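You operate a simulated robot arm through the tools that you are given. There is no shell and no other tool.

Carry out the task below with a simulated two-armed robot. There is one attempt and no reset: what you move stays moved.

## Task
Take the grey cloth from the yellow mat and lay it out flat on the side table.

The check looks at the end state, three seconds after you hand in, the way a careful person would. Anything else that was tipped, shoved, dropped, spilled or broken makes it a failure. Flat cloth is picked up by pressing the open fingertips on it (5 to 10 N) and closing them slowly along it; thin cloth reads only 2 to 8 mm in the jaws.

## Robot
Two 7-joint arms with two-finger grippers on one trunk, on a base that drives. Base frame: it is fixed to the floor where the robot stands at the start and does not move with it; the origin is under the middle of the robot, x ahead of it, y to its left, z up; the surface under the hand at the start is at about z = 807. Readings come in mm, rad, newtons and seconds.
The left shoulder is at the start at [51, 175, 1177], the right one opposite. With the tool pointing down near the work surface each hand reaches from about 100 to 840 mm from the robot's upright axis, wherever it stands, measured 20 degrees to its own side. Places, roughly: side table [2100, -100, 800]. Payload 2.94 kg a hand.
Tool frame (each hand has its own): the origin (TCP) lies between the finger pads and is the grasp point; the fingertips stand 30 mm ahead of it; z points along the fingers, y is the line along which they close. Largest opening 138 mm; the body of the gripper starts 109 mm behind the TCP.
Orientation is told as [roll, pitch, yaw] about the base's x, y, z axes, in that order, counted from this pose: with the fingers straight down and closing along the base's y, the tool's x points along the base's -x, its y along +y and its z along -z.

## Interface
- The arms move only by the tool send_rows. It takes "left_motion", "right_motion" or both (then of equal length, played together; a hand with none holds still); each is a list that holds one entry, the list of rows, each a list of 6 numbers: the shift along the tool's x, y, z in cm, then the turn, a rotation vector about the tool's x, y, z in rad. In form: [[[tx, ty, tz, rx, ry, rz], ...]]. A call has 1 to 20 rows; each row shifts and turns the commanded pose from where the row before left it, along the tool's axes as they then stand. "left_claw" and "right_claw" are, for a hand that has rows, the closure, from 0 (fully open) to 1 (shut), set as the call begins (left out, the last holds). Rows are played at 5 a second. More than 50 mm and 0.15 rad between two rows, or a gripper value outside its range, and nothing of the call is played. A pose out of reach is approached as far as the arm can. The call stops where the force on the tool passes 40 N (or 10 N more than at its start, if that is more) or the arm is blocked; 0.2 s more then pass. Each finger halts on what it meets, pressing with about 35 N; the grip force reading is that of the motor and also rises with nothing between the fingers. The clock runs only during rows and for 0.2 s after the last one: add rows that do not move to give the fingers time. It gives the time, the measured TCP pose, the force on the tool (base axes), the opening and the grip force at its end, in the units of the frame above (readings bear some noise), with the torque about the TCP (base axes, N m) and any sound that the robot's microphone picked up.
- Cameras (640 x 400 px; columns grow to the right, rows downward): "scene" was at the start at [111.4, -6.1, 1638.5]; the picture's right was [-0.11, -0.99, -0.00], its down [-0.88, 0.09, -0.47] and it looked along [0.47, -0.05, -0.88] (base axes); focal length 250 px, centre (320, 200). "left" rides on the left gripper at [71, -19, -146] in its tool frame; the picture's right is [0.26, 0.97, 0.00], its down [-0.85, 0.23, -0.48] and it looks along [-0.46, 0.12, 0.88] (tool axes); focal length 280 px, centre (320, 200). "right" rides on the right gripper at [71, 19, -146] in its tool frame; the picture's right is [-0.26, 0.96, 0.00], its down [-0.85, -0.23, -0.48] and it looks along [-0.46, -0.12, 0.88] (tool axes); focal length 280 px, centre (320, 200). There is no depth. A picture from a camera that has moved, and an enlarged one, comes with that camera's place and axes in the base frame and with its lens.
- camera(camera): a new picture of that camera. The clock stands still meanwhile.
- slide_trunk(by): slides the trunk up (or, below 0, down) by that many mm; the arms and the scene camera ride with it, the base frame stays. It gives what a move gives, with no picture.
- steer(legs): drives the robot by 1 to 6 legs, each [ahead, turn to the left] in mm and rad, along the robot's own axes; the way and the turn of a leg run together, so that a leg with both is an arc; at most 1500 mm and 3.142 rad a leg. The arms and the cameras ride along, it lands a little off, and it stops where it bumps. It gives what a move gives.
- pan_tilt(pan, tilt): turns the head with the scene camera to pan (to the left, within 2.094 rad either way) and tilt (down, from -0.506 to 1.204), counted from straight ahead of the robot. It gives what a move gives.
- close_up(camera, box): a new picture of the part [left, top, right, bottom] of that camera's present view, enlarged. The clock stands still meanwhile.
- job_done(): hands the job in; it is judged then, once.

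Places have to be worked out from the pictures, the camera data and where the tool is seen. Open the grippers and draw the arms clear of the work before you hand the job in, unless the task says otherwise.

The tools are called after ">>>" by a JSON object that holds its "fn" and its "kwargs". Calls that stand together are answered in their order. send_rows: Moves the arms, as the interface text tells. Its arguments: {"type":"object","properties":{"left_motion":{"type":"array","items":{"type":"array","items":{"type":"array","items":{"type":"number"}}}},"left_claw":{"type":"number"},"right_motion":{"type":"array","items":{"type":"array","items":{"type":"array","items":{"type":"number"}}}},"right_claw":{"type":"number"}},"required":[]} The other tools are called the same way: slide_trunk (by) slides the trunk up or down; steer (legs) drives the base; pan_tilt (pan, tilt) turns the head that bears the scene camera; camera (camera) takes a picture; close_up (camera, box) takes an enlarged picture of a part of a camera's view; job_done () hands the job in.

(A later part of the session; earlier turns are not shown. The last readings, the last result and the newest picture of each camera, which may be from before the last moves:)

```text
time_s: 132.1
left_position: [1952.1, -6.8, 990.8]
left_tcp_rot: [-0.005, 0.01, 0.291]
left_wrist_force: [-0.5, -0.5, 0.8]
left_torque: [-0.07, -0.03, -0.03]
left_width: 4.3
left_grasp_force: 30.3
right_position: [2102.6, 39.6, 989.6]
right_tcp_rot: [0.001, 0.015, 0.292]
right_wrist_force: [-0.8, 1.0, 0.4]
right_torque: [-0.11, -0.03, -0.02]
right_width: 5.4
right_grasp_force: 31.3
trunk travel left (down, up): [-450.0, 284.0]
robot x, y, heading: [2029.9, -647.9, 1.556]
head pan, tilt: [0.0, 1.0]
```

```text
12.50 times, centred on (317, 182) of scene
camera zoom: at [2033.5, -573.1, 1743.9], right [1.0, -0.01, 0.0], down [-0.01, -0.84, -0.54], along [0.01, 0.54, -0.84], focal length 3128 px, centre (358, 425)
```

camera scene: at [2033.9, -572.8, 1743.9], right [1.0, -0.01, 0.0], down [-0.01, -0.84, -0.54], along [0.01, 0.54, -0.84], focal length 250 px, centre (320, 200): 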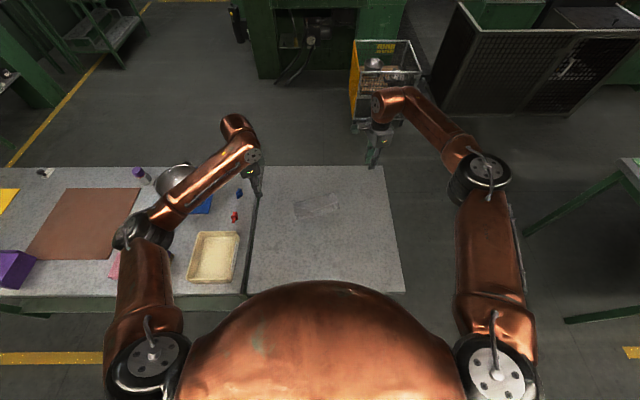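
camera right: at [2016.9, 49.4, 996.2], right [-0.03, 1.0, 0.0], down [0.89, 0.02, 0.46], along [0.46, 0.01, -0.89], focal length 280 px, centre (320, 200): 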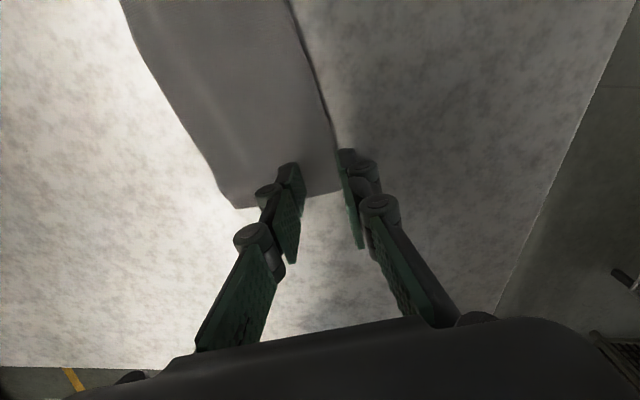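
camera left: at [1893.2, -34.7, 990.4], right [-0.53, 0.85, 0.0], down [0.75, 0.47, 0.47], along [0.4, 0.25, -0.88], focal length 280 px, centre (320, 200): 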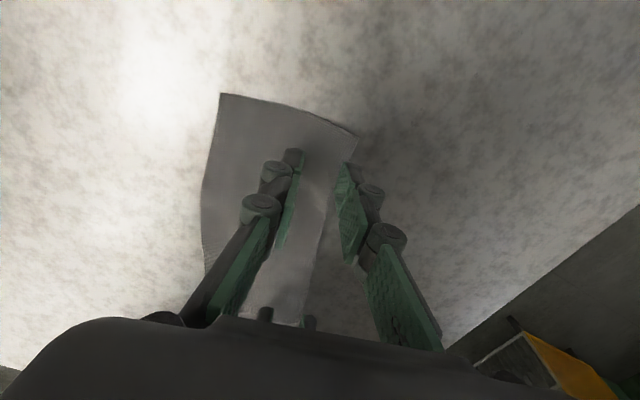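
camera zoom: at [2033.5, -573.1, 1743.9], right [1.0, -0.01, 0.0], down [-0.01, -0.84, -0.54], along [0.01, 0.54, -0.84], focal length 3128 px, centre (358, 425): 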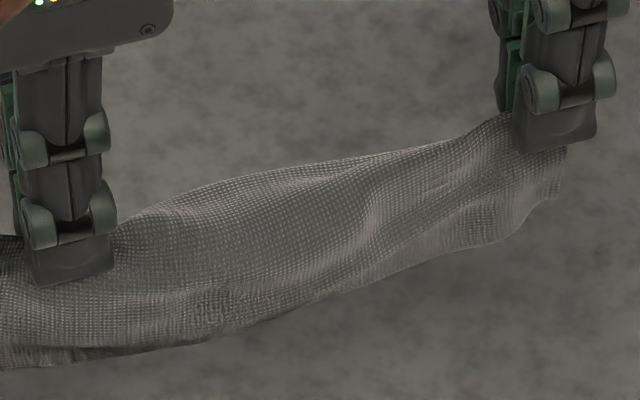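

Now it's clear: the hanging sheet is a single layer down to its free (near) hem, and the doubled part is at the far edge I am holding — the strip is folded under there. So I'll lay it back down, then lift by the near hem instead, letting that far strip hang free and open.

>>> {"fn": "send_rows", "kwargs": {"left_motion": [[[0, -0.8, 1.5, 0, 0, 0], [0, -1.2, 2, 0, 0, 0], [0, -1.2, 2, 0, 0, 0], [0, -0.8, 2, 0, 0, 0], [0, 0, 1.8, 0, 0, 0], [0, 0.8, 1.2, 0, 0, 0], [0, 1.2, 1.0, 0, 0, 0], [0, 1.2, 1.0, 0, 0, 0], [0, 1.2, 1.0, 0, 0, 0], [0, 1.2, 0.9, 0, 0, 0], [0, 1.2, 0.7, 0, 0, 0], [0, 1.2, 0.4, 0, 0, 0], [0, 1.2, 0.2, 0, 0, 0], [0, 1.0, 0, 0, 0, 0], [0, 0.8, 0, 0, 0, 0], [0, 0, 0, 0, 0, 0]]], "right_motion": [[[0, -0.8, 1.5, 0, 0, 0], [0, -1.2, 2, 0, 0, 0], [0, -1.2, 2, 0, 0, 0], [0, -0.8, 2, 0, 0, 0], [0, 0, 1.8, 0, 0, 0], [0, 0.8, 1.2, 0, 0, 0], [0, 1.2, 1.0, 0, 0, 0], [0, 1.2, 1.0, 0, 0, 0], [0, 1.2, 1.0, 0, 0, 0], [0, 1.2, 0.9, 0, 0, 0], [0, 1.2, 0.7, 0, 0, 0], [0, 1.2, 0.4, 0, 0, 0], [0, 1.2, 0.2, 0, 0, 0], [0, 1.0, 0, 0, 0, 0], [0, 0.8, 0, 0, 0, 0], [0, 0, 0, 0, 0, 0]]]}}

>>> {"fn": "close_up", "kwargs": {"camera": "scene", "box": [280, 160, 370, 230]}}

```text
time_s: 135.5
left_position: [1931.9, 57.5, 831.5]
left_tcp_rot: [-0.003, 0.006, 0.292]
left_wrist_force: [0.9, 0.2, 2.0]
left_torque: [-0.04, 0.04, 0.0]
left_width: 2.7
left_grasp_force: 30.0
right_position: [2089.1, 69.7, 839.6]
right_tcp_rot: [0.004, 0.014, 0.293]
right_wrist_force: [0.4, -0.2, 0.0]
right_torque: [0.02, 0.05, -0.01]
right_width: 5.9
right_grasp_force: 31.4
right hand out of reach, approached as far as the arm can: row 12, 13, 14, 15
trunk travel left (down, up): [-450.0, 284.0]
robot x, y, heading: [2032.2, -653.2, 1.561]
head pan, tilt: [0.0, 1.0]
```

```text
5.71 times, centred on (325, 195) of scene
camera zoom: at [2034.0, -574.1, 1744.0], right [1.0, -0.01, 0.0], down [-0.01, -0.84, -0.54], along [0.01, 0.54, -0.84], focal length 1430 px, centre (291, 229)
```

zoom: 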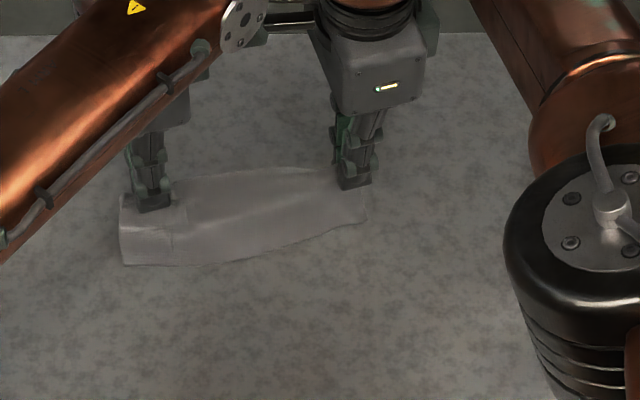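

The right hand hit its reach limit about 10 mm above the surface. I'll bring it slightly back and down, then release both.

>>> {"fn": "send_rows", "kwargs": {"left_motion": [[[0, 0, 0, 0, 0, 0], [0, 0, 0, 0, 0, 0], [0, 0, 0, 0, 0, 0]]], "right_motion": [[[0, -0.5, 0.3, 0, 0, 0], [0, -0.3, 0.3, 0, 0, 0], [0, 0, 0.1, 0, 0, 0]]]}}

```text
time_s: 136.3
left_position: [1932.6, 58.1, 831.0]
left_tcp_rot: [-0.004, 0.009, 0.292]
left_wrist_force: [-0.1, 0.2, -0.4]
left_torque: [-0.08, 0.01, -0.01]
left_width: 2.3
left_grasp_force: 29.0
right_position: [2093.1, 63.8, 833.6]
right_tcp_rot: [0.001, 0.014, 0.292]
right_wrist_force: [0.4, -0.4, 0.8]
right_torque: [0.0, 0.04, 0.0]
right_width: 5.7
right_grasp_force: 29.9
trunk travel left (down, up): [-450.0, 284.0]
robot x, y, heading: [2032.1, -647.0, 1.558]
head pan, tilt: [0.0, 1.0]
```

Now release in small steps, lift straight up, and part the hands.

>>> {"fn": "send_rows", "kwargs": {"left_motion": [[[0, 0, 0, 0, 0, 0], [0, 0, 0, 0, 0, 0], [0, 0, 0, 0, 0, 0]]], "right_motion": [[[0, 0, 0, 0, 0, 0], [0, 0, 0, 0, 0, 0], [0, 0, 0, 0, 0, 0]]], "left_claw": 0.92, "right_claw": 0.92}}

>>> {"fn": "send_rows", "kwargs": {"left_motion": [[[0, 0, 0, 0, 0, 0], [0, 0, 0, 0, 0, 0], [0, 0, 0, 0, 0, 0]]], "right_motion": [[[0, 0, 0, 0, 0, 0], [0, 0, 0, 0, 0, 0], [0, 0, 0, 0, 0, 0]]], "left_claw": 0.83, "right_claw": 0.83}}

>>> {"fn": "send_rows", "kwargs": {"left_motion": [[[0, 0, -0.5, 0, 0, 0], [0, 0, -1, 0, 0, 0], [0, 0, -2, 0, 0, 0], [0, 0, -3, 0, 0, 0], [0, 0, -3, 0, 0, 0], [0, -2, -3, 0, 0, 0], [2, -4, 0, 0, 0, 0], [4, -2, 0, 0, 0, 0], [4, 0, 0, 0, 0, 0], [4, 0, 0, 0, 0, 0], [0, 0, 0, 0, 0, 0]]], "right_motion": [[[0, 0, -0.5, 0, 0, 0], [0, 0, -1, 0, 0, 0], [0, 0, -2, 0, 0, 0], [0, 0, -3, 0, 0, 0], [0, 0, -3, 0, 0, 0], [0, -2, -3, 0, 0, 0], [-2, -4, 0, 0, 0, 0], [-4, -2, 0, 0, 0, 0], [-4, 0, 0, 0, 0, 0], [-4, 0, 0, 0, 0, 0], [0, 0, 0, 0, 0, 0]]]}}

>>> {"fn": "camera", "kwargs": {"camera": "scene"}}

>>> {"fn": "close_up", "kwargs": {"camera": "scene", "box": [294, 180, 350, 216]}}

```text
time_s: 137.1
left_position: [1931.9, 57.6, 830.6]
left_tcp_rot: [-0.005, 0.008, 0.293]
left_wrist_force: [0.3, 0.8, 0.6]
left_torque: [-0.02, 0.0, 0.01]
left_width: 10.6
left_grasp_force: 0.0
right_position: [2093.9, 62.3, 832.9]
right_tcp_rot: [0.002, 0.015, 0.29]
right_wrist_force: [-0.4, -0.2, -0.5]
right_torque: [-0.02, -0.01, 0.02]
right_width: 10.8
right_grasp_force: 0.0
trunk travel left (down, up): [-450.0, 284.0]
robot x, y, heading: [2033.5, -651.2, 1.561]
head pan, tilt: [0.0, 1.0]
```

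```text
time_s: 137.9
left_position: [1931.9, 57.9, 830.1]
left_tcp_rot: [-0.002, 0.006, 0.292]
left_wrist_force: [0.4, 0.0, -1.2]
left_torque: [0.03, 0.01, 0.0]
left_width: 23.1
left_grasp_force: 0.1
right_position: [2092.1, 63.9, 831.6]
right_tcp_rot: [-0.001, 0.013, 0.293]
right_wrist_force: [0.9, -1.4, -0.3]
right_torque: [-0.01, -0.03, -0.01]
right_width: 23.3
right_grasp_force: 0.0
trunk travel left (down, up): [-450.0, 284.0]
robot x, y, heading: [2031.7, -656.0, 1.56]
head pan, tilt: [0.0, 1.0]
```

```text
time_s: 140.3
left_position: [1820.4, -61.4, 957.6]
left_tcp_rot: [-0.004, 0.007, 0.293]
left_wrist_force: [-0.3, -0.7, -0.5]
left_torque: [-0.06, -0.02, 0.0]
left_width: 23.5
left_grasp_force: 0.1
right_position: [2252.5, 27.5, 956.7]
right_tcp_rot: [0.0, 0.013, 0.29]
right_wrist_force: [-0.3, 0.5, -0.3]
right_torque: [-0.01, -0.01, 0.0]
right_width: 23.5
right_grasp_force: 0.2
trunk travel left (down, up): [-450.0, 284.0]
robot x, y, heading: [2036.2, -652.0, 1.563]
head pan, tilt: [0.0, 1.0]
```

```text
taken
camera scene: at [2033.8, -572.6, 1743.9], right [1.0, -0.01, 0.0], down [-0.01, -0.84, -0.54], along [0.01, 0.54, -0.84], focal length 250 px, centre (320, 200)
```

scene: 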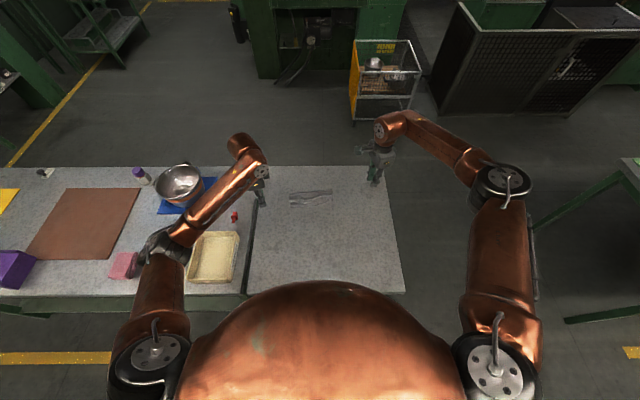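

```text
11.11 times, centred on (322, 198) of scene
camera zoom: at [2033.8, -572.6, 1743.9], right [1.0, -0.01, 0.0], down [-0.01, -0.84, -0.54], along [0.01, 0.54, -0.84], focal length 2780 px, centre (298, 222)
```

zoom: 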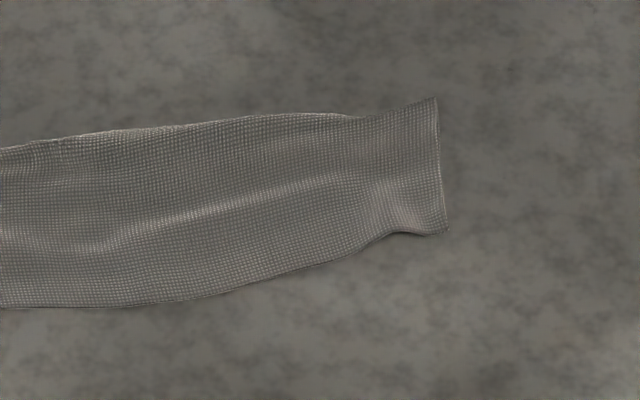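

Released. I'll take a centred enlarged view to measure it.

>>> {"fn": "close_up", "kwargs": {"camera": "scene", "box": [284, 182, 340, 214]}}

>>> {"fn": "close_up", "kwargs": {"camera": "left", "box": [200, 100, 440, 320]}}

```text
11.43 times, centred on (312, 198) of scene
camera zoom: at [2033.8, -572.6, 1743.9], right [1.0, -0.01, 0.0], down [-0.01, -0.84, -0.54], along [0.01, 0.54, -0.84], focal length 2860 px, centre (411, 223)
```

zoom: 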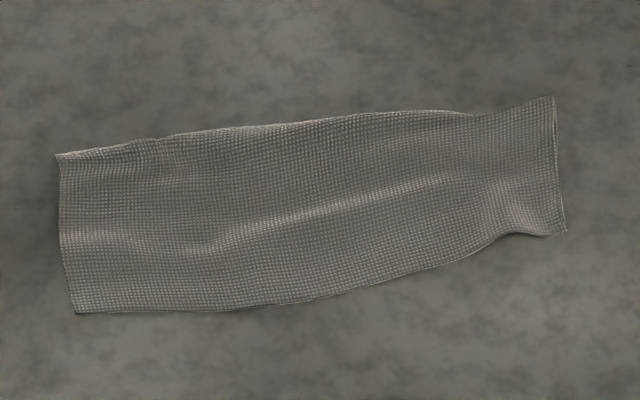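

```text
1.82 times, centred on (320, 210) of left
camera zoom: at [1758.9, -97.7, 1103.9], right [-0.53, 0.85, 0.0], down [0.75, 0.47, 0.47], along [0.4, 0.25, -0.88], focal length 510 px, centre (320, 182)
```

zoom: 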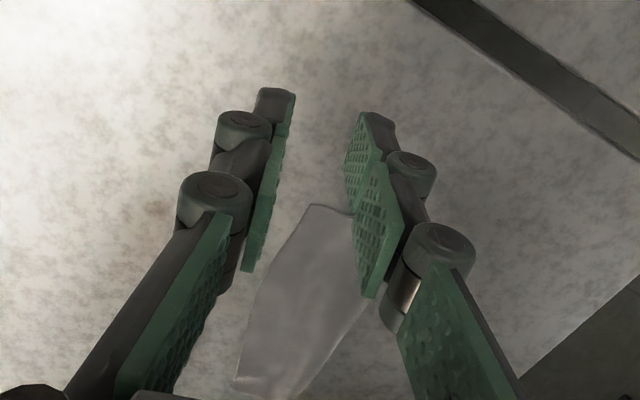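

It is now about 195 × 70 mm, so roughly 55 mm is folded under at the far side. With closed fingertips I'll press on the near hem at both corners and drag it toward the robot, so the underlayer sticks to the table and rolls out.

>>> {"fn": "send_rows", "kwargs": {"left_motion": [[[-3.03, 0.88, 0, 0, 0, 0], [-3.03, 0.88, 0, 0, 0, 0], [-3.03, 0.88, 0, 0, 0, 0], [-3.03, 0.88, 0, 0, 0, 0], [0, 0, 3.8, 0, 0, 0], [0, 0, 3.8, 0, 0, 0], [0, 0, 3.6, 0, 0, 0], [0, 0, 0, 0, 0, 0], [0, 0, 0, 0, 0, 0]]], "right_motion": [[[3.91, 1.4, 0, 0, 0, 0], [3.91, 1.4, 0, 0, 0, 0], [3.91, 1.4, 0, 0, 0, 0], [3.91, 1.4, 0, 0, 0, 0], [0, 0, 3.8, 0, 0, 0], [0, 0, 3.8, 0, 0, 0], [0, 0, 3.6, 0, 0, 0], [0, 0, 0, 0, 0, 0], [0, 0, 0, 0, 0, 0]]], "left_claw": 1.0, "right_claw": 1.0}}

>>> {"fn": "camera", "kwargs": {"camera": "left"}}

>>> {"fn": "camera", "kwargs": {"camera": "right"}}

>>> {"fn": "close_up", "kwargs": {"camera": "scene", "box": [284, 172, 354, 218]}}

```text
time_s: 142.3
left_position: [1925.3, 9.1, 846.7]
left_tcp_rot: [-0.005, 0.008, 0.291]
left_wrist_force: [0.6, 0.3, 0.3]
left_torque: [-0.01, 0.04, -0.02]
left_width: 0.0
left_grasp_force: 28.7
right_position: [2083.2, 35.5, 847.7]
right_tcp_rot: [0.001, 0.014, 0.291]
right_wrist_force: [-0.1, -1.0, -0.4]
right_torque: [0.0, -0.01, 0.03]
right_width: 0.0
right_grasp_force: 27.9
trunk travel left (down, up): [-450.0, 284.0]
robot x, y, heading: [2027.8, -651.3, 1.553]
head pan, tilt: [0.0, 1.0]
```

```text
taken
camera left: at [1863.6, -29.3, 993.1], right [-0.53, 0.85, 0.0], down [0.75, 0.47, 0.47], along [0.4, 0.25, -0.88], focal length 280 px, centre (320, 200)
```

left: 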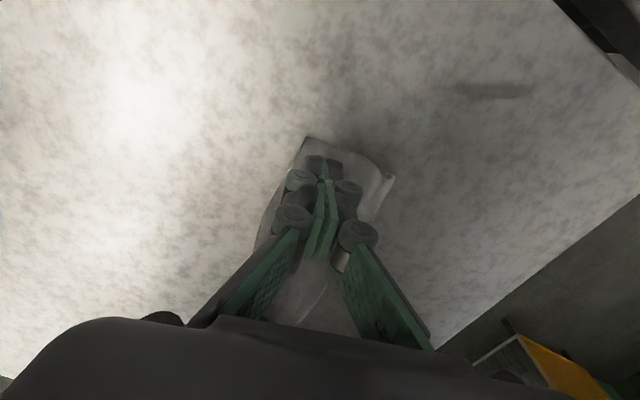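

```text
taken
camera right: at [2010.8, 34.2, 993.1], right [-0.03, 1.0, 0.0], down [0.89, 0.02, 0.46], along [0.46, 0.01, -0.89], focal length 280 px, centre (320, 200)
```

right: 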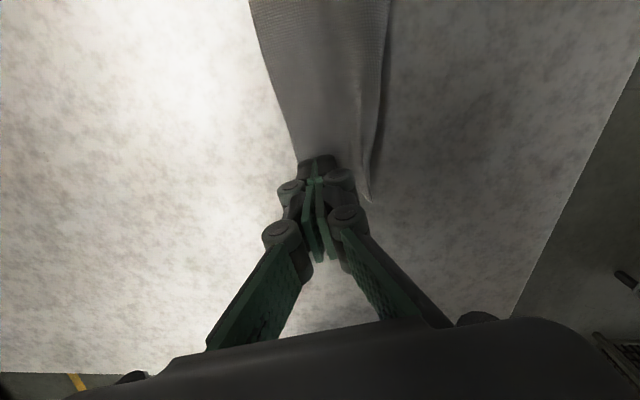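

```text
8.70 times, centred on (319, 195) of scene
camera zoom: at [2033.4, -572.7, 1743.9], right [1.0, -0.01, 0.0], down [-0.01, -0.84, -0.54], along [0.01, 0.54, -0.84], focal length 2176 px, centre (329, 244)
```

zoom: 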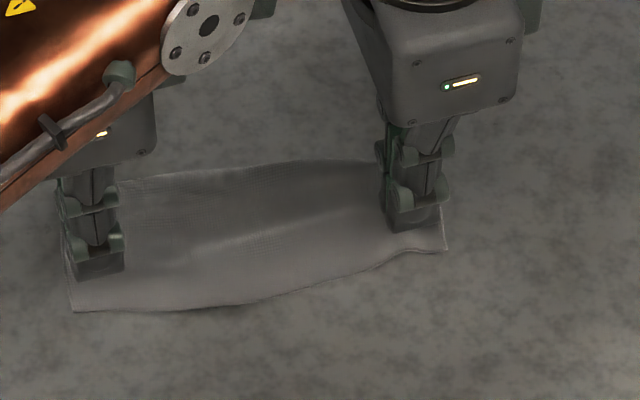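

The right camera shows a layered structure at the far edge. I'll zoom on it before pressing.

>>> {"fn": "close_up", "kwargs": {"camera": "right", "box": [240, 0, 420, 210]}}

>>> {"fn": "close_up", "kwargs": {"camera": "left", "box": [240, 120, 420, 270]}}

```text
1.90 times, centred on (330, 105) of right
camera zoom: at [2010.8, 34.2, 993.1], right [-0.03, 1.0, 0.0], down [0.89, 0.02, 0.46], along [0.46, 0.01, -0.89], focal length 534 px, centre (301, 381)
```

zoom: 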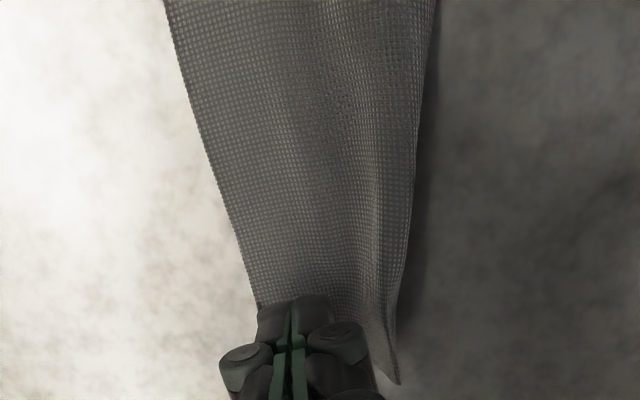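

```text
2.67 times, centred on (330, 195) of left
camera zoom: at [1863.6, -29.3, 993.1], right [-0.53, 0.85, 0.0], down [0.75, 0.47, 0.47], along [0.4, 0.25, -0.88], focal length 748 px, centre (293, 213)
```

zoom: 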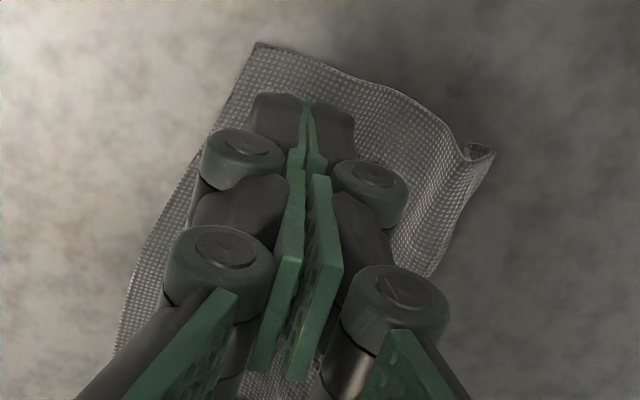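

A curl is visible at the far-left edge — the folded-under strip. I'll lower the closed fingertips onto the near hem.

>>> {"fn": "send_rows", "kwargs": {"left_motion": [[[0, 0, 0.6, 0, 0, 0], [0, 0, 0.5, 0, 0, 0], [0, 0, 0.3, 0, 0, 0], [0, 0, 0.1, 0, 0, 0], [0, 0, 0, 0, 0, 0]]], "right_motion": [[[0, 0, 0.6, 0, 0, 0], [0, 0, 0.5, 0, 0, 0], [0, 0, 0.3, 0, 0, 0], [0, 0, 0.1, 0, 0, 0], [0, 0, 0, 0, 0, 0]]]}}

```text
time_s: 143.5
left_position: [1926.8, 8.3, 832.0]
left_tcp_rot: [-0.003, 0.009, 0.292]
left_wrist_force: [0.8, 0.6, 0.4]
left_torque: [0.02, -0.01, -0.02]
left_width: 0.0
left_grasp_force: 28.0
right_position: [2084.4, 35.3, 829.9]
right_tcp_rot: [-0.002, 0.016, 0.292]
right_wrist_force: [-0.3, -0.1, 0.2]
right_torque: [0.03, -0.01, -0.03]
right_width: 0.0
right_grasp_force: 28.3
trunk travel left (down, up): [-450.0, 284.0]
robot x, y, heading: [2031.7, -649.2, 1.556]
head pan, tilt: [0.0, 1.0]
```

Almost in contact; 1 mm steps now.

>>> {"fn": "send_rows", "kwargs": {"left_motion": [[[0, 0, 0.1, 0, 0, 0], [0, 0, 0.05, 0, 0, 0], [0, 0, 0, 0, 0, 0]]], "right_motion": [[[0, 0, 0.1, 0, 0, 0], [0, 0, 0.05, 0, 0, 0], [0, 0, 0, 0, 0, 0]]]}}

```text
time_s: 144.3
left_position: [1927.3, 8.9, 827.2]
left_tcp_rot: [-0.006, 0.006, 0.293]
left_wrist_force: [-0.4, -0.1, 0.3]
left_torque: [0.0, 0.04, 0.02]
left_width: 0.3
left_grasp_force: 28.5
right_position: [2084.1, 35.3, 829.7]
right_tcp_rot: [0.001, 0.014, 0.292]
right_wrist_force: [0.7, -0.2, 0.0]
right_torque: [0.03, -0.05, -0.01]
right_width: 0.1
right_grasp_force: 28.3
trunk travel left (down, up): [-450.0, 284.0]
robot x, y, heading: [2031.0, -650.6, 1.555]
head pan, tilt: [0.0, 1.0]
```

Still no force; another 1.5 mm.

>>> {"fn": "send_rows", "kwargs": {"left_motion": [[[0, 0, 0.1, 0, 0, 0], [0, 0, 0.05, 0, 0, 0], [0, 0, 0, 0, 0, 0]]], "right_motion": [[[0, 0, 0.1, 0, 0, 0], [0, 0, 0.05, 0, 0, 0], [0, 0, 0, 0, 0, 0]]]}}

```text
time_s: 145.1
left_position: [1928.3, 8.7, 828.4]
left_tcp_rot: [-0.003, 0.007, 0.291]
left_wrist_force: [0.8, -0.3, 4.1]
left_torque: [0.02, -0.02, -0.01]
left_width: 0.1
left_grasp_force: 28.2
right_position: [2084.5, 34.8, 828.4]
right_tcp_rot: [0.002, 0.015, 0.29]
right_wrist_force: [-0.6, 2.2, 8.9]
right_torque: [0.09, -0.06, 0.03]
right_width: 0.0
right_grasp_force: 28.5
trunk travel left (down, up): [-450.0, 284.0]
robot x, y, heading: [2037.2, -654.2, 1.563]
head pan, tilt: [0.0, 1.0]
```

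Pressing with 4 and 9 N. I'll drag 3 cm toward the robot and check.

>>> {"fn": "send_rows", "kwargs": {"left_motion": [[[0, -0.4, 0.03, 0, 0, 0], [0, -0.8, 0, 0, 0, 0], [0, -0.8, 0, 0, 0, 0], [0, -0.6, 0, 0, 0, 0], [0, -0.4, 0, 0, 0, 0], [0, 0, 0, 0, 0, 0]]], "right_motion": [[[0, -0.4, 0, 0, 0, 0], [0, -0.8, 0, 0, 0, 0], [0, -0.8, 0, 0, 0, 0], [0, -0.6, 0, 0, 0, 0], [0, -0.4, 0, 0, 0, 0], [0, 0, 0, 0, 0, 0]]]}}

>>> {"fn": "close_up", "kwargs": {"camera": "scene", "box": [284, 172, 354, 218]}}

>>> {"fn": "close_up", "kwargs": {"camera": "left", "box": [240, 100, 440, 270]}}

```text
time_s: 146.5
left_position: [1935.8, -19.1, 827.8]
left_tcp_rot: [-0.003, 0.01, 0.29]
left_wrist_force: [-0.8, -0.4, 0.5]
left_torque: [-0.01, 0.01, 0.01]
left_width: 0.0
left_grasp_force: 28.2
right_position: [2093.1, 6.6, 828.7]
right_tcp_rot: [0.001, 0.015, 0.289]
right_wrist_force: [-1.0, 2.4, 9.3]
right_torque: [0.1, -0.05, 0.03]
right_width: 0.0
right_grasp_force: 28.6
trunk travel left (down, up): [-450.0, 284.0]
robot x, y, heading: [2033.1, -653.1, 1.558]
head pan, tilt: [0.0, 1.0]
```

```text
8.70 times, centred on (319, 195) of scene
camera zoom: at [2033.3, -574.2, 1744.1], right [1.0, -0.01, 0.0], down [-0.01, -0.84, -0.54], along [0.01, 0.54, -0.84], focal length 2176 px, centre (329, 244)
```

zoom: 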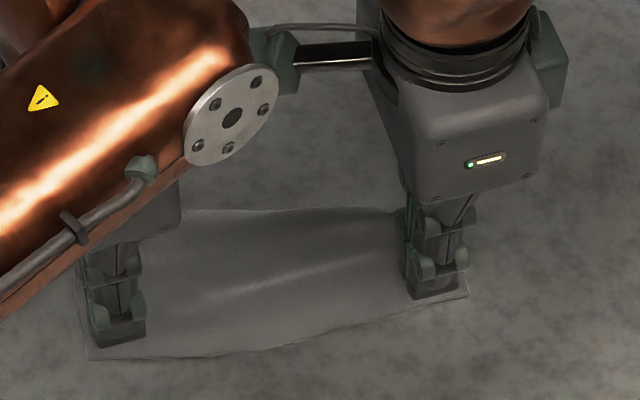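

```text
2.35 times, centred on (340, 185) of left
camera zoom: at [1873.7, -56.7, 974.1], right [-0.53, 0.85, 0.0], down [0.75, 0.47, 0.47], along [0.4, 0.25, -0.88], focal length 660 px, centre (273, 235)
```

zoom: 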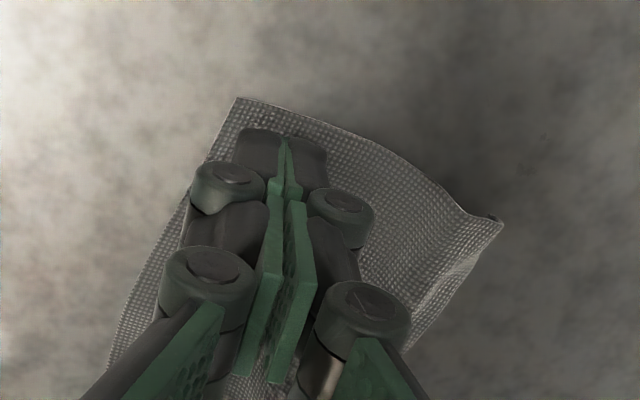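

It works: the near hem followed and the depth grew from about 73 to 85 mm. I'll restore pressure on the left and drag another 6 cm.

>>> {"fn": "send_rows", "kwargs": {"left_motion": [[[0, 0, 0.06, 0, 0, 0], [0, 0, 0, 0, 0, 0]]], "right_motion": [[[0, 0, 0, 0, 0, 0], [0, 0, 0, 0, 0, 0]]]}}

>>> {"fn": "send_rows", "kwargs": {"left_motion": [[[0, -0.6, 0, 0, 0, 0], [0, -0.9, 0, 0, 0, 0], [0, -0.9, 0, 0, 0, 0], [0, -0.9, 0, 0, 0, 0], [0, -0.9, 0, 0, 0, 0], [0, -0.9, 0, 0, 0, 0], [0, -0.6, 0, 0, 0, 0], [0, -0.3, 0, 0, 0, 0], [0, 0, 0, 0, 0, 0]]], "right_motion": [[[0, -0.6, 0, 0, 0, 0], [0, -0.9, 0, 0, 0, 0], [0, -0.9, 0, 0, 0, 0], [0, -0.9, 0, 0, 0, 0], [0, -0.9, 0, 0, 0, 0], [0, -0.9, 0, 0, 0, 0], [0, -0.6, 0, 0, 0, 0], [0, -0.3, 0, 0, 0, 0], [0, 0, 0, 0, 0, 0]]]}}

>>> {"fn": "close_up", "kwargs": {"camera": "scene", "box": [280, 172, 360, 228]}}

>>> {"fn": "close_up", "kwargs": {"camera": "left", "box": [240, 100, 440, 270]}}

>>> {"fn": "close_up", "kwargs": {"camera": "right", "box": [240, 0, 420, 210]}}

```text
time_s: 147.1
left_position: [1935.0, -20.2, 827.2]
left_tcp_rot: [-0.004, 0.008, 0.292]
left_wrist_force: [-0.6, 1.0, 3.3]
left_torque: [-0.02, 0.03, -0.01]
left_width: 0.1
left_grasp_force: 28.6
right_position: [2093.6, 5.1, 829.4]
right_tcp_rot: [0.002, 0.016, 0.292]
right_wrist_force: [-1.1, 2.8, 11.2]
right_torque: [0.1, -0.07, -0.01]
right_width: 0.0
right_grasp_force: 28.4
trunk travel left (down, up): [-450.0, 284.0]
robot x, y, heading: [2032.5, -649.0, 1.558]
head pan, tilt: [0.0, 1.0]
```

```text
time_s: 149.1
left_position: [1952.5, -78.4, 827.8]
left_tcp_rot: [-0.004, 0.008, 0.292]
left_wrist_force: [-0.8, 0.5, 3.8]
left_torque: [0.05, 0.05, 0.03]
left_width: 0.0
left_grasp_force: 28.1
right_position: [2108.5, -52.4, 828.1]
right_tcp_rot: [0.003, 0.013, 0.291]
right_wrist_force: [-1.4, 4.4, 18.2]
right_torque: [0.17, -0.12, 0.05]
right_width: 0.0
right_grasp_force: 28.4
trunk travel left (down, up): [-450.0, 284.0]
robot x, y, heading: [2031.1, -649.4, 1.558]
head pan, tilt: [0.0, 1.0]
```

```text
7.14 times, centred on (320, 200) of scene
camera zoom: at [2033.2, -575.1, 1744.1], right [1.0, -0.01, 0.0], down [-0.01, -0.84, -0.54], along [0.01, 0.54, -0.84], focal length 1787 px, centre (320, 200)
```

zoom: 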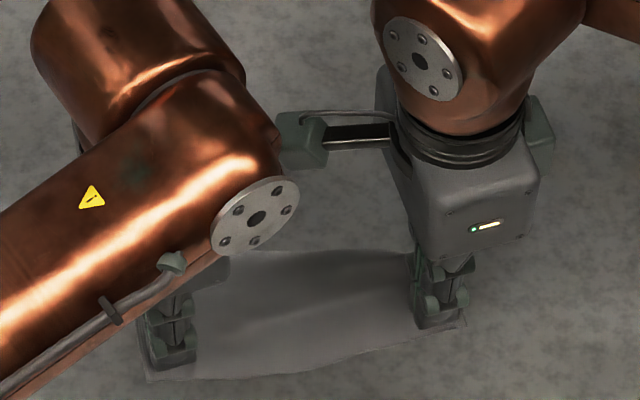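

```text
2.35 times, centred on (340, 185) of left
camera zoom: at [1891.0, -114.8, 973.8], right [-0.53, 0.85, 0.0], down [0.75, 0.47, 0.47], along [0.4, 0.25, -0.88], focal length 660 px, centre (273, 235)
```

zoom: 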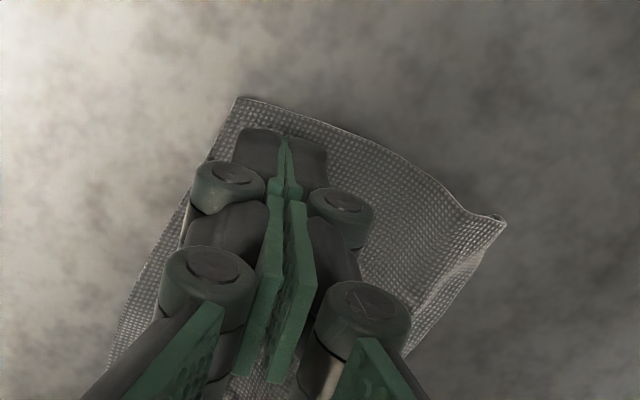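

```text
1.90 times, centred on (330, 105) of right
camera zoom: at [2036.8, -53.1, 975.2], right [-0.03, 1.0, 0.0], down [0.89, 0.02, 0.46], along [0.46, 0.01, -0.89], focal length 534 px, centre (301, 381)
```

zoom: 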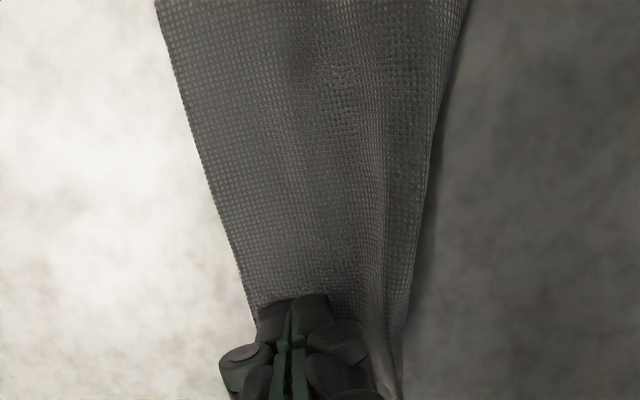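

The cloth now slides as a whole, so the fold won't unroll this way. The hands are right at the near hem, so I'll pinch that hem now: lift slightly, open to about 17 mm, shift 9 mm inward.

>>> {"fn": "send_rows", "kwargs": {"left_motion": [[[0, 0, -0.4, 0, 0, 0], [0, 0, -0.5, 0, 0, 0], [0, 0.9, 0, 0, 0, 0], [0, 0, 0, 0, 0, 0]]], "right_motion": [[[0, 0, -0.4, 0, 0, 0], [0, 0, -0.5, 0, 0, 0], [0, 0.9, 0, 0, 0, 0], [0, 0, 0, 0, 0, 0]]]}}

>>> {"fn": "send_rows", "kwargs": {"left_motion": [[[0, 0, 0, 0, 0, 0], [0, 0, 0, 0, 0, 0], [0, 0, 0, 0, 0, 0]]], "right_motion": [[[0, 0, 0, 0, 0, 0], [0, 0, 0, 0, 0, 0], [0, 0, 0, 0, 0, 0]]], "left_claw": 0.88, "right_claw": 0.88}}

>>> {"fn": "close_up", "kwargs": {"camera": "left", "box": [200, 90, 440, 250]}}

>>> {"fn": "close_up", "kwargs": {"camera": "right", "box": [200, 50, 440, 210]}}

>>> {"fn": "close_up", "kwargs": {"camera": "scene", "box": [280, 182, 360, 232]}}

```text
time_s: 150.1
left_position: [1952.1, -67.9, 837.4]
left_tcp_rot: [-0.004, 0.009, 0.292]
left_wrist_force: [-1.0, -0.4, 0.2]
left_torque: [0.0, 0.01, -0.02]
left_width: 0.3
left_grasp_force: 28.5
right_position: [2108.0, -43.0, 836.0]
right_tcp_rot: [0.0, 0.012, 0.293]
right_wrist_force: [-0.2, -0.5, 0.7]
right_torque: [0.0, 0.0, -0.02]
right_width: 0.0
right_grasp_force: 28.5
trunk travel left (down, up): [-450.0, 284.0]
robot x, y, heading: [2033.4, -652.4, 1.558]
head pan, tilt: [0.0, 1.0]
```

```text
time_s: 150.9
left_position: [1951.0, -68.1, 838.1]
left_tcp_rot: [-0.005, 0.009, 0.29]
left_wrist_force: [-0.3, -0.5, 0.0]
left_torque: [-0.01, 0.03, 0.01]
left_width: 16.5
left_grasp_force: 0.1
right_position: [2107.3, -42.1, 835.7]
right_tcp_rot: [-0.001, 0.015, 0.292]
right_wrist_force: [-0.1, 0.9, 0.7]
right_torque: [0.0, 0.03, -0.02]
right_width: 16.6
right_grasp_force: 0.2
trunk travel left (down, up): [-450.0, 284.0]
robot x, y, heading: [2033.0, -650.3, 1.559]
head pan, tilt: [0.0, 1.0]
```

```text
2.50 times, centred on (320, 170) of left
camera zoom: at [1889.2, -105.6, 983.2], right [-0.53, 0.85, 0.0], down [0.75, 0.47, 0.47], along [0.4, 0.25, -0.88], focal length 701 px, centre (320, 275)
```

zoom: 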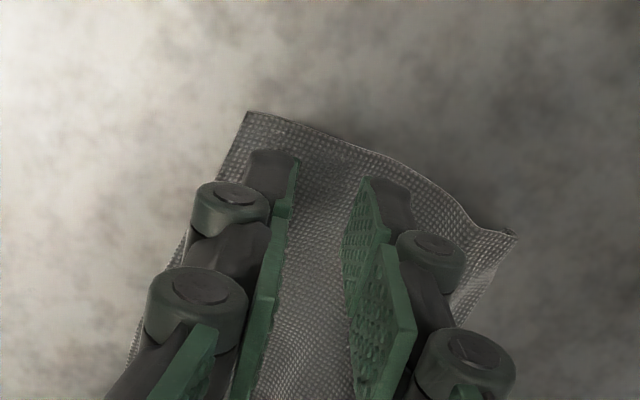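

```text
2.50 times, centred on (320, 130) of right
camera zoom: at [2035.7, -43.9, 983.2], right [-0.03, 1.0, 0.0], down [0.89, 0.02, 0.46], along [0.46, 0.01, -0.89], focal length 701 px, centre (320, 375)
```

zoom: 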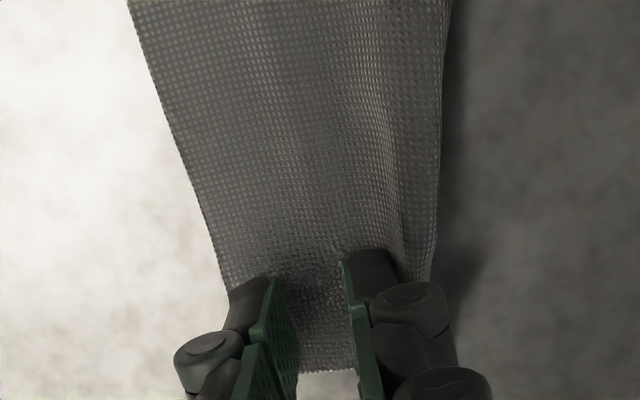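

```text
8.00 times, centred on (320, 207) of scene
camera zoom: at [2033.7, -573.4, 1744.0], right [1.0, -0.01, 0.0], down [-0.01, -0.84, -0.54], along [0.01, 0.54, -0.84], focal length 2002 px, centre (320, 144)
```

zoom: 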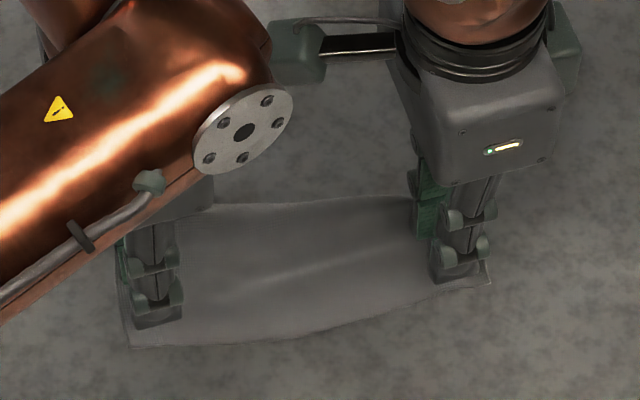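

Both hands straddle a strip just inside the near hem. I'll come down to contact.

>>> {"fn": "send_rows", "kwargs": {"left_motion": [[[0, 0.1, 0.4, 0, 0, 0], [0, 0, 0.2, 0, 0, 0], [0, 0, 0.1, 0, 0, 0], [0, 0, 0, 0, 0, 0]]], "right_motion": [[[0, 0.2, 0.3, 0, 0, 0], [0, 0, 0.1, 0, 0, 0], [0, 0, 0.1, 0, 0, 0], [0, 0, 0, 0, 0, 0]]]}}

```text
time_s: 151.9
left_position: [1949.4, -66.9, 829.1]
left_tcp_rot: [-0.001, 0.008, 0.291]
left_wrist_force: [-1.3, 1.9, 11.2]
left_torque: [0.12, 0.06, 0.01]
left_width: 16.1
left_grasp_force: 0.0
right_position: [2106.4, -40.8, 831.9]
right_tcp_rot: [0.001, 0.014, 0.29]
right_wrist_force: [0.4, 1.0, 1.2]
right_torque: [-0.01, -0.05, 0.0]
right_width: 16.4
right_grasp_force: 0.1
trunk travel left (down, up): [-450.0, 284.0]
robot x, y, heading: [2032.4, -649.9, 1.558]
head pan, tilt: [0.0, 1.0]
```

Left at 11 N; I'll ease it 0.3 mm, press the right 0.5 mm, and start closing.

>>> {"fn": "send_rows", "kwargs": {"left_motion": [[[0, 0, -0.03, 0, 0, 0], [0, 0, 0, 0, 0, 0]]], "right_motion": [[[0, 0, 0.06, 0, 0, 0], [0, 0, 0, 0, 0, 0]]]}}

>>> {"fn": "send_rows", "kwargs": {"left_motion": [[[0, 0, 0, 0, 0, 0], [0, 0, 0, 0, 0, 0]]], "right_motion": [[[0, 0, 0, 0, 0, 0], [0, 0, 0, 0, 0, 0]]], "left_claw": 0.895, "right_claw": 0.895}}

```text
time_s: 152.5
left_position: [1950.3, -69.2, 829.7]
left_tcp_rot: [-0.002, 0.006, 0.292]
left_wrist_force: [0.0, 3.7, 13.9]
left_torque: [0.19, 0.0, -0.02]
left_width: 16.3
left_grasp_force: 0.1
right_position: [2107.2, -42.4, 830.9]
right_tcp_rot: [0.002, 0.014, 0.293]
right_wrist_force: [0.7, 0.4, 2.2]
right_torque: [0.0, -0.03, 0.03]
right_width: 16.3
right_grasp_force: 0.1
trunk travel left (down, up): [-450.0, 284.0]
robot x, y, heading: [2031.6, -650.8, 1.554]
head pan, tilt: [0.0, 1.0]
```

```text
time_s: 153.1
left_position: [1951.7, -67.9, 830.8]
left_tcp_rot: [-0.003, 0.007, 0.291]
left_wrist_force: [1.1, 2.2, 13.7]
left_torque: [0.17, 0.06, -0.03]
left_width: 13.3
left_grasp_force: 0.0
right_position: [2107.3, -41.7, 831.1]
right_tcp_rot: [0.001, 0.016, 0.291]
right_wrist_force: [0.6, 0.1, 1.3]
right_torque: [0.03, -0.02, 0.01]
right_width: 14.2
right_grasp_force: 0.1
trunk travel left (down, up): [-450.0, 284.0]
robot x, y, heading: [2033.8, -652.0, 1.556]
head pan, tilt: [0.0, 1.0]
```

Left 13.7 N (a bit high), right 1.3 N (low). I'll correct: left up 0.6 mm, right down 0.5 mm.

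>>> {"fn": "send_rows", "kwargs": {"left_motion": [[[0, 0, -0.05, 0, 0, 0], [0, 0, 0, 0, 0, 0]]], "right_motion": [[[0, 0, 0.05, 0, 0, 0], [0, 0, 0, 0, 0, 0]]]}}

>>> {"fn": "send_rows", "kwargs": {"left_motion": [[[0, 0, 0, 0, 0, 0], [0, 0, 0, 0, 0, 0]]], "right_motion": [[[0, 0, 0.02, 0, 0, 0], [0, 0, 0, 0, 0, 0]]], "left_claw": 0.91, "right_claw": 0.91}}

>>> {"fn": "close_up", "kwargs": {"camera": "left", "box": [200, 90, 440, 250]}}

>>> {"fn": "close_up", "kwargs": {"camera": "right", "box": [200, 50, 440, 210]}}

```text
time_s: 153.7
left_position: [1951.5, -68.5, 829.5]
left_tcp_rot: [-0.004, 0.008, 0.292]
left_wrist_force: [2.2, 2.1, 8.5]
left_torque: [0.09, -0.02, -0.04]
left_width: 13.7
left_grasp_force: 0.0
right_position: [2107.0, -40.4, 830.5]
right_tcp_rot: [0.001, 0.014, 0.29]
right_wrist_force: [2.1, -0.2, 6.0]
right_torque: [-0.04, -0.12, 0.01]
right_width: 13.8
right_grasp_force: 0.1
trunk travel left (down, up): [-450.0, 284.0]
robot x, y, heading: [2034.5, -652.4, 1.554]
head pan, tilt: [0.0, 1.0]
```

```text
time_s: 154.3
left_position: [1950.6, -68.9, 829.2]
left_tcp_rot: [-0.004, 0.008, 0.291]
left_wrist_force: [0.1, 1.0, 3.0]
left_torque: [0.0, -0.01, -0.03]
left_width: 11.8
left_grasp_force: 0.0
right_position: [2105.9, -39.6, 831.4]
right_tcp_rot: [0.002, 0.015, 0.292]
right_wrist_force: [1.3, -2.3, 10.8]
right_torque: [-0.16, -0.14, 0.0]
right_width: 12.1
right_grasp_force: 0.1
trunk travel left (down, up): [-450.0, 284.0]
robot x, y, heading: [2031.4, -650.3, 1.558]
head pan, tilt: [0.0, 1.0]
```

```text
2.50 times, centred on (320, 170) of left
camera zoom: at [1888.7, -106.7, 975.8], right [-0.53, 0.85, 0.0], down [0.75, 0.47, 0.47], along [0.4, 0.25, -0.88], focal length 701 px, centre (320, 275)
```

zoom: 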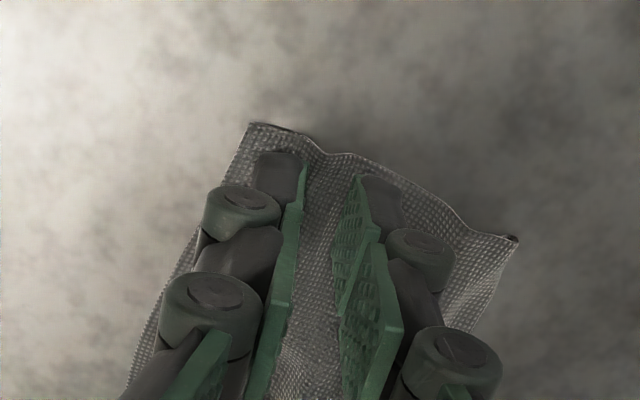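

```text
2.50 times, centred on (320, 130) of right
camera zoom: at [2034.5, -41.8, 977.2], right [-0.03, 1.0, 0.0], down [0.89, 0.02, 0.46], along [0.46, 0.01, -0.89], focal length 701 px, centre (320, 375)
```

zoom: 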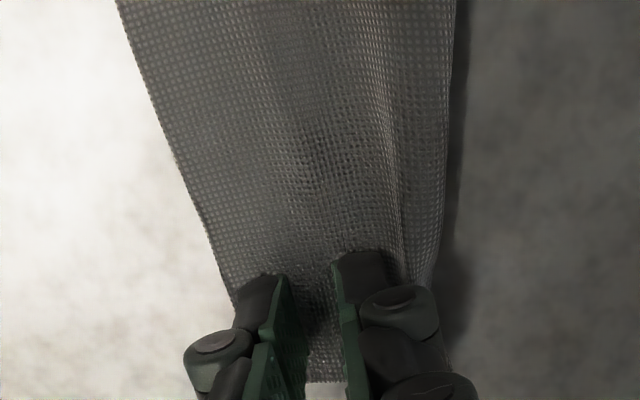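

Forces are 3 and 11 N, with small ridges rising. I'll adjust slightly and close further.

>>> {"fn": "send_rows", "kwargs": {"left_motion": [[[0, 0, 0.03, 0, 0, 0], [0, 0, 0, 0, 0, 0]]], "right_motion": [[[0, 0, -0.02, 0, 0, 0], [0, 0, 0, 0, 0, 0]]], "left_claw": 0.925, "right_claw": 0.925}}

>>> {"fn": "send_rows", "kwargs": {"left_motion": [[[0, 0, 0, 0, 0, 0], [0, 0, 0, 0, 0, 0]]], "right_motion": [[[0, 0, 0, 0, 0, 0], [0, 0, 0, 0, 0, 0]]], "left_claw": 0.94, "right_claw": 0.94}}

>>> {"fn": "close_up", "kwargs": {"camera": "left", "box": [200, 90, 440, 250]}}

>>> {"fn": "close_up", "kwargs": {"camera": "right", "box": [200, 50, 440, 210]}}

```text
time_s: 154.9
left_position: [1950.0, -70.1, 829.6]
left_tcp_rot: [-0.005, 0.008, 0.292]
left_wrist_force: [0.1, -0.4, 0.7]
left_torque: [-0.04, -0.03, -0.03]
left_width: 10.2
left_grasp_force: 0.0
right_position: [2105.5, -40.4, 830.6]
right_tcp_rot: [0.002, 0.014, 0.293]
right_wrist_force: [1.1, -2.0, 11.6]
right_torque: [-0.15, -0.1, -0.02]
right_width: 9.9
right_grasp_force: 0.1
trunk travel left (down, up): [-450.0, 284.0]
robot x, y, heading: [2033.8, -651.0, 1.553]
head pan, tilt: [0.0, 1.0]
```

```text
time_s: 155.5
left_position: [1948.7, -69.2, 830.0]
left_tcp_rot: [-0.003, 0.006, 0.293]
left_wrist_force: [0.3, -0.6, 0.0]
left_torque: [0.02, 0.0, 0.02]
left_width: 8.0
left_grasp_force: 0.0
right_position: [2106.3, -39.5, 829.7]
right_tcp_rot: [0.002, 0.015, 0.29]
right_wrist_force: [1.5, -1.3, 10.1]
right_torque: [-0.08, -0.05, 0.0]
right_width: 8.2
right_grasp_force: 0.1
trunk travel left (down, up): [-450.0, 284.0]
robot x, y, heading: [2031.9, -651.4, 1.557]
head pan, tilt: [0.0, 1.0]
```

```text
2.50 times, centred on (320, 170) of left
camera zoom: at [1887.6, -106.2, 975.8], right [-0.53, 0.85, 0.0], down [0.75, 0.47, 0.47], along [0.4, 0.25, -0.88], focal length 701 px, centre (320, 275)
```

zoom: 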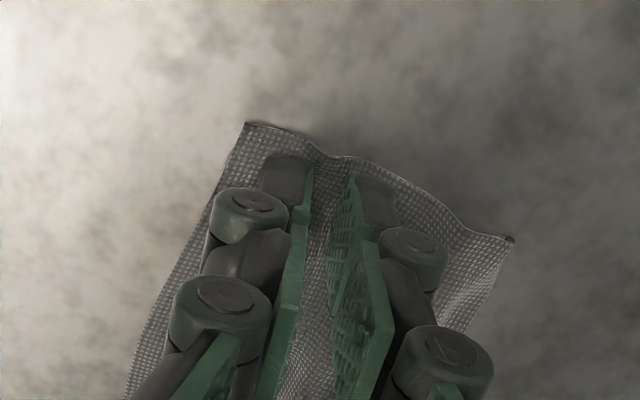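

```text
2.50 times, centred on (320, 130) of right
camera zoom: at [2034.2, -41.3, 976.7], right [-0.03, 1.0, 0.0], down [0.89, 0.02, 0.46], along [0.46, 0.01, -0.89], focal length 701 px, centre (320, 375)
```

zoom: 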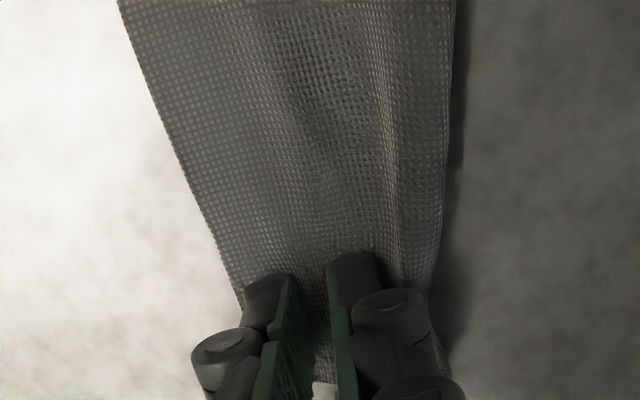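

The left fingers slid over the cloth without raising a fold (0 N). I'll reopen the left, press it properly, and retry; the right keeps its small fold.

>>> {"fn": "send_rows", "kwargs": {"left_motion": [[[0, 0, -0.1, 0, 0, 0], [0, 0, 0, 0, 0, 0], [0, 0, 0, 0, 0, 0]]], "left_claw": 0.85}}

>>> {"fn": "send_rows", "kwargs": {"left_motion": [[[0, 0.2, 0.1, 0, 0, 0], [0, 0, 0.05, 0, 0, 0], [0, 0, 0.05, 0, 0, 0], [0, 0, 0, 0, 0, 0]]]}}

```text
time_s: 156.3
left_position: [1949.1, -69.1, 831.9]
left_tcp_rot: [-0.003, 0.005, 0.291]
left_wrist_force: [-0.4, -0.5, 1.2]
left_torque: [-0.02, 0.0, -0.01]
left_width: 20.4
left_grasp_force: 0.1
right_position: [2105.0, -40.1, 829.9]
right_tcp_rot: [0.001, 0.014, 0.291]
right_wrist_force: [-0.3, -2.2, 8.3]
right_torque: [-0.13, -0.09, 0.05]
right_width: 8.2
right_grasp_force: 0.1
trunk travel left (down, up): [-450.0, 284.0]
robot x, y, heading: [2031.2, -646.0, 1.553]
head pan, tilt: [0.0, 1.0]
```

```text
time_s: 157.3
left_position: [1949.5, -65.2, 829.5]
left_tcp_rot: [-0.003, 0.005, 0.293]
left_wrist_force: [-4.2, -2.5, 15.5]
left_torque: [-0.12, 0.1, 0.01]
left_width: 19.7
left_grasp_force: 0.1
right_position: [2106.5, -41.1, 830.9]
right_tcp_rot: [0.003, 0.011, 0.292]
right_wrist_force: [-0.3, 0.5, 4.0]
right_torque: [-0.03, -0.01, -0.03]
right_width: 8.1
right_grasp_force: 0.1
trunk travel left (down, up): [-450.0, 284.0]
robot x, y, heading: [2035.8, -649.9, 1.558]
head pan, tilt: [0.0, 1.0]
```

Left presses 15 N now; I'll ease 0.3 mm and close in steps, compensating the loss of pressure as the fingers come together.

>>> {"fn": "send_rows", "kwargs": {"left_motion": [[[0, 0, -0.02, 0, 0, 0], [0, 0, 0, 0, 0, 0]]], "left_claw": 0.87}}

>>> {"fn": "send_rows", "kwargs": {"left_motion": [[[0, 0, 0, 0, 0, 0], [0, 0, 0, 0, 0, 0]]], "left_claw": 0.885}}

>>> {"fn": "close_up", "kwargs": {"camera": "left", "box": [200, 90, 440, 250]}}

```text
time_s: 157.9
left_position: [1949.0, -65.7, 829.5]
left_tcp_rot: [-0.003, 0.007, 0.29]
left_wrist_force: [-2.9, -1.7, 22.2]
left_torque: [-0.08, 0.11, 0.04]
left_width: 17.2
left_grasp_force: 0.1
right_position: [2105.0, -40.9, 830.6]
right_tcp_rot: [0.002, 0.011, 0.292]
right_wrist_force: [0.1, -0.3, 3.3]
right_torque: [0.03, -0.02, 0.02]
right_width: 8.0
right_grasp_force: 0.1
trunk travel left (down, up): [-450.0, 284.0]
robot x, y, heading: [2030.8, -651.2, 1.558]
head pan, tilt: [0.0, 1.0]
```

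```text
time_s: 158.5
left_position: [1948.8, -65.8, 829.4]
left_tcp_rot: [-0.001, 0.008, 0.293]
left_wrist_force: [-0.9, -0.5, 25.3]
left_torque: [0.01, 0.09, 0.04]
left_width: 16.5
left_grasp_force: 0.0
right_position: [2108.2, -41.0, 831.1]
right_tcp_rot: [0.001, 0.013, 0.293]
right_wrist_force: [0.6, 0.7, 2.4]
right_torque: [0.0, 0.02, 0.02]
right_width: 7.9
right_grasp_force: 0.0
trunk travel left (down, up): [-450.0, 284.0]
robot x, y, heading: [2032.5, -649.9, 1.553]
head pan, tilt: [0.0, 1.0]
```

```text
2.50 times, centred on (320, 170) of left
camera zoom: at [1887.8, -103.4, 975.8], right [-0.53, 0.85, 0.0], down [0.75, 0.47, 0.47], along [0.4, 0.25, -0.88], focal length 701 px, centre (320, 275)
```

zoom: 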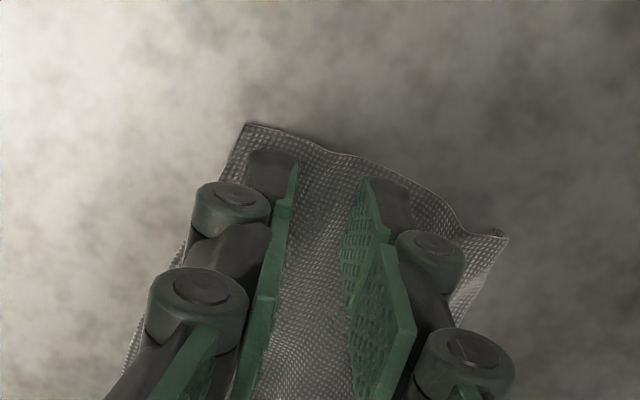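

25 N is too hard; I'll raise the left 1 mm to about 8 N and continue.

>>> {"fn": "send_rows", "kwargs": {"left_motion": [[[0, 0, -0.1, 0, 0, 0], [0, 0, 0, 0, 0, 0]]]}}

>>> {"fn": "send_rows", "kwargs": {"left_motion": [[[0, 0, 0, 0, 0, 0], [0, 0, 0, 0, 0, 0]]], "left_claw": 0.9}}

```text
time_s: 159.1
left_position: [1949.3, -65.6, 829.2]
left_tcp_rot: [-0.003, 0.007, 0.292]
left_wrist_force: [1.8, 3.7, 13.6]
left_torque: [0.14, 0.04, 0.0]
left_width: 15.6
left_grasp_force: 0.1
right_position: [2106.2, -40.9, 831.1]
right_tcp_rot: [0.002, 0.013, 0.291]
right_wrist_force: [-0.3, 0.1, 4.1]
right_torque: [-0.05, -0.02, 0.01]
right_width: 7.9
right_grasp_force: 0.1
trunk travel left (down, up): [-450.0, 284.0]
robot x, y, heading: [2030.8, -650.5, 1.56]
head pan, tilt: [0.0, 1.0]
```

```text
time_s: 159.7
left_position: [1949.5, -66.2, 830.0]
left_tcp_rot: [-0.004, 0.008, 0.292]
left_wrist_force: [1.9, 0.5, 9.0]
left_torque: [0.05, -0.01, -0.01]
left_width: 12.9
left_grasp_force: 0.0
right_position: [2107.3, -40.7, 830.3]
right_tcp_rot: [0.003, 0.013, 0.29]
right_wrist_force: [-1.0, -1.0, 5.1]
right_torque: [-0.08, -0.06, -0.03]
right_width: 8.2
right_grasp_force: 0.0
trunk travel left (down, up): [-450.0, 284.0]
robot x, y, heading: [2034.1, -650.8, 1.558]
head pan, tilt: [0.0, 1.0]
```

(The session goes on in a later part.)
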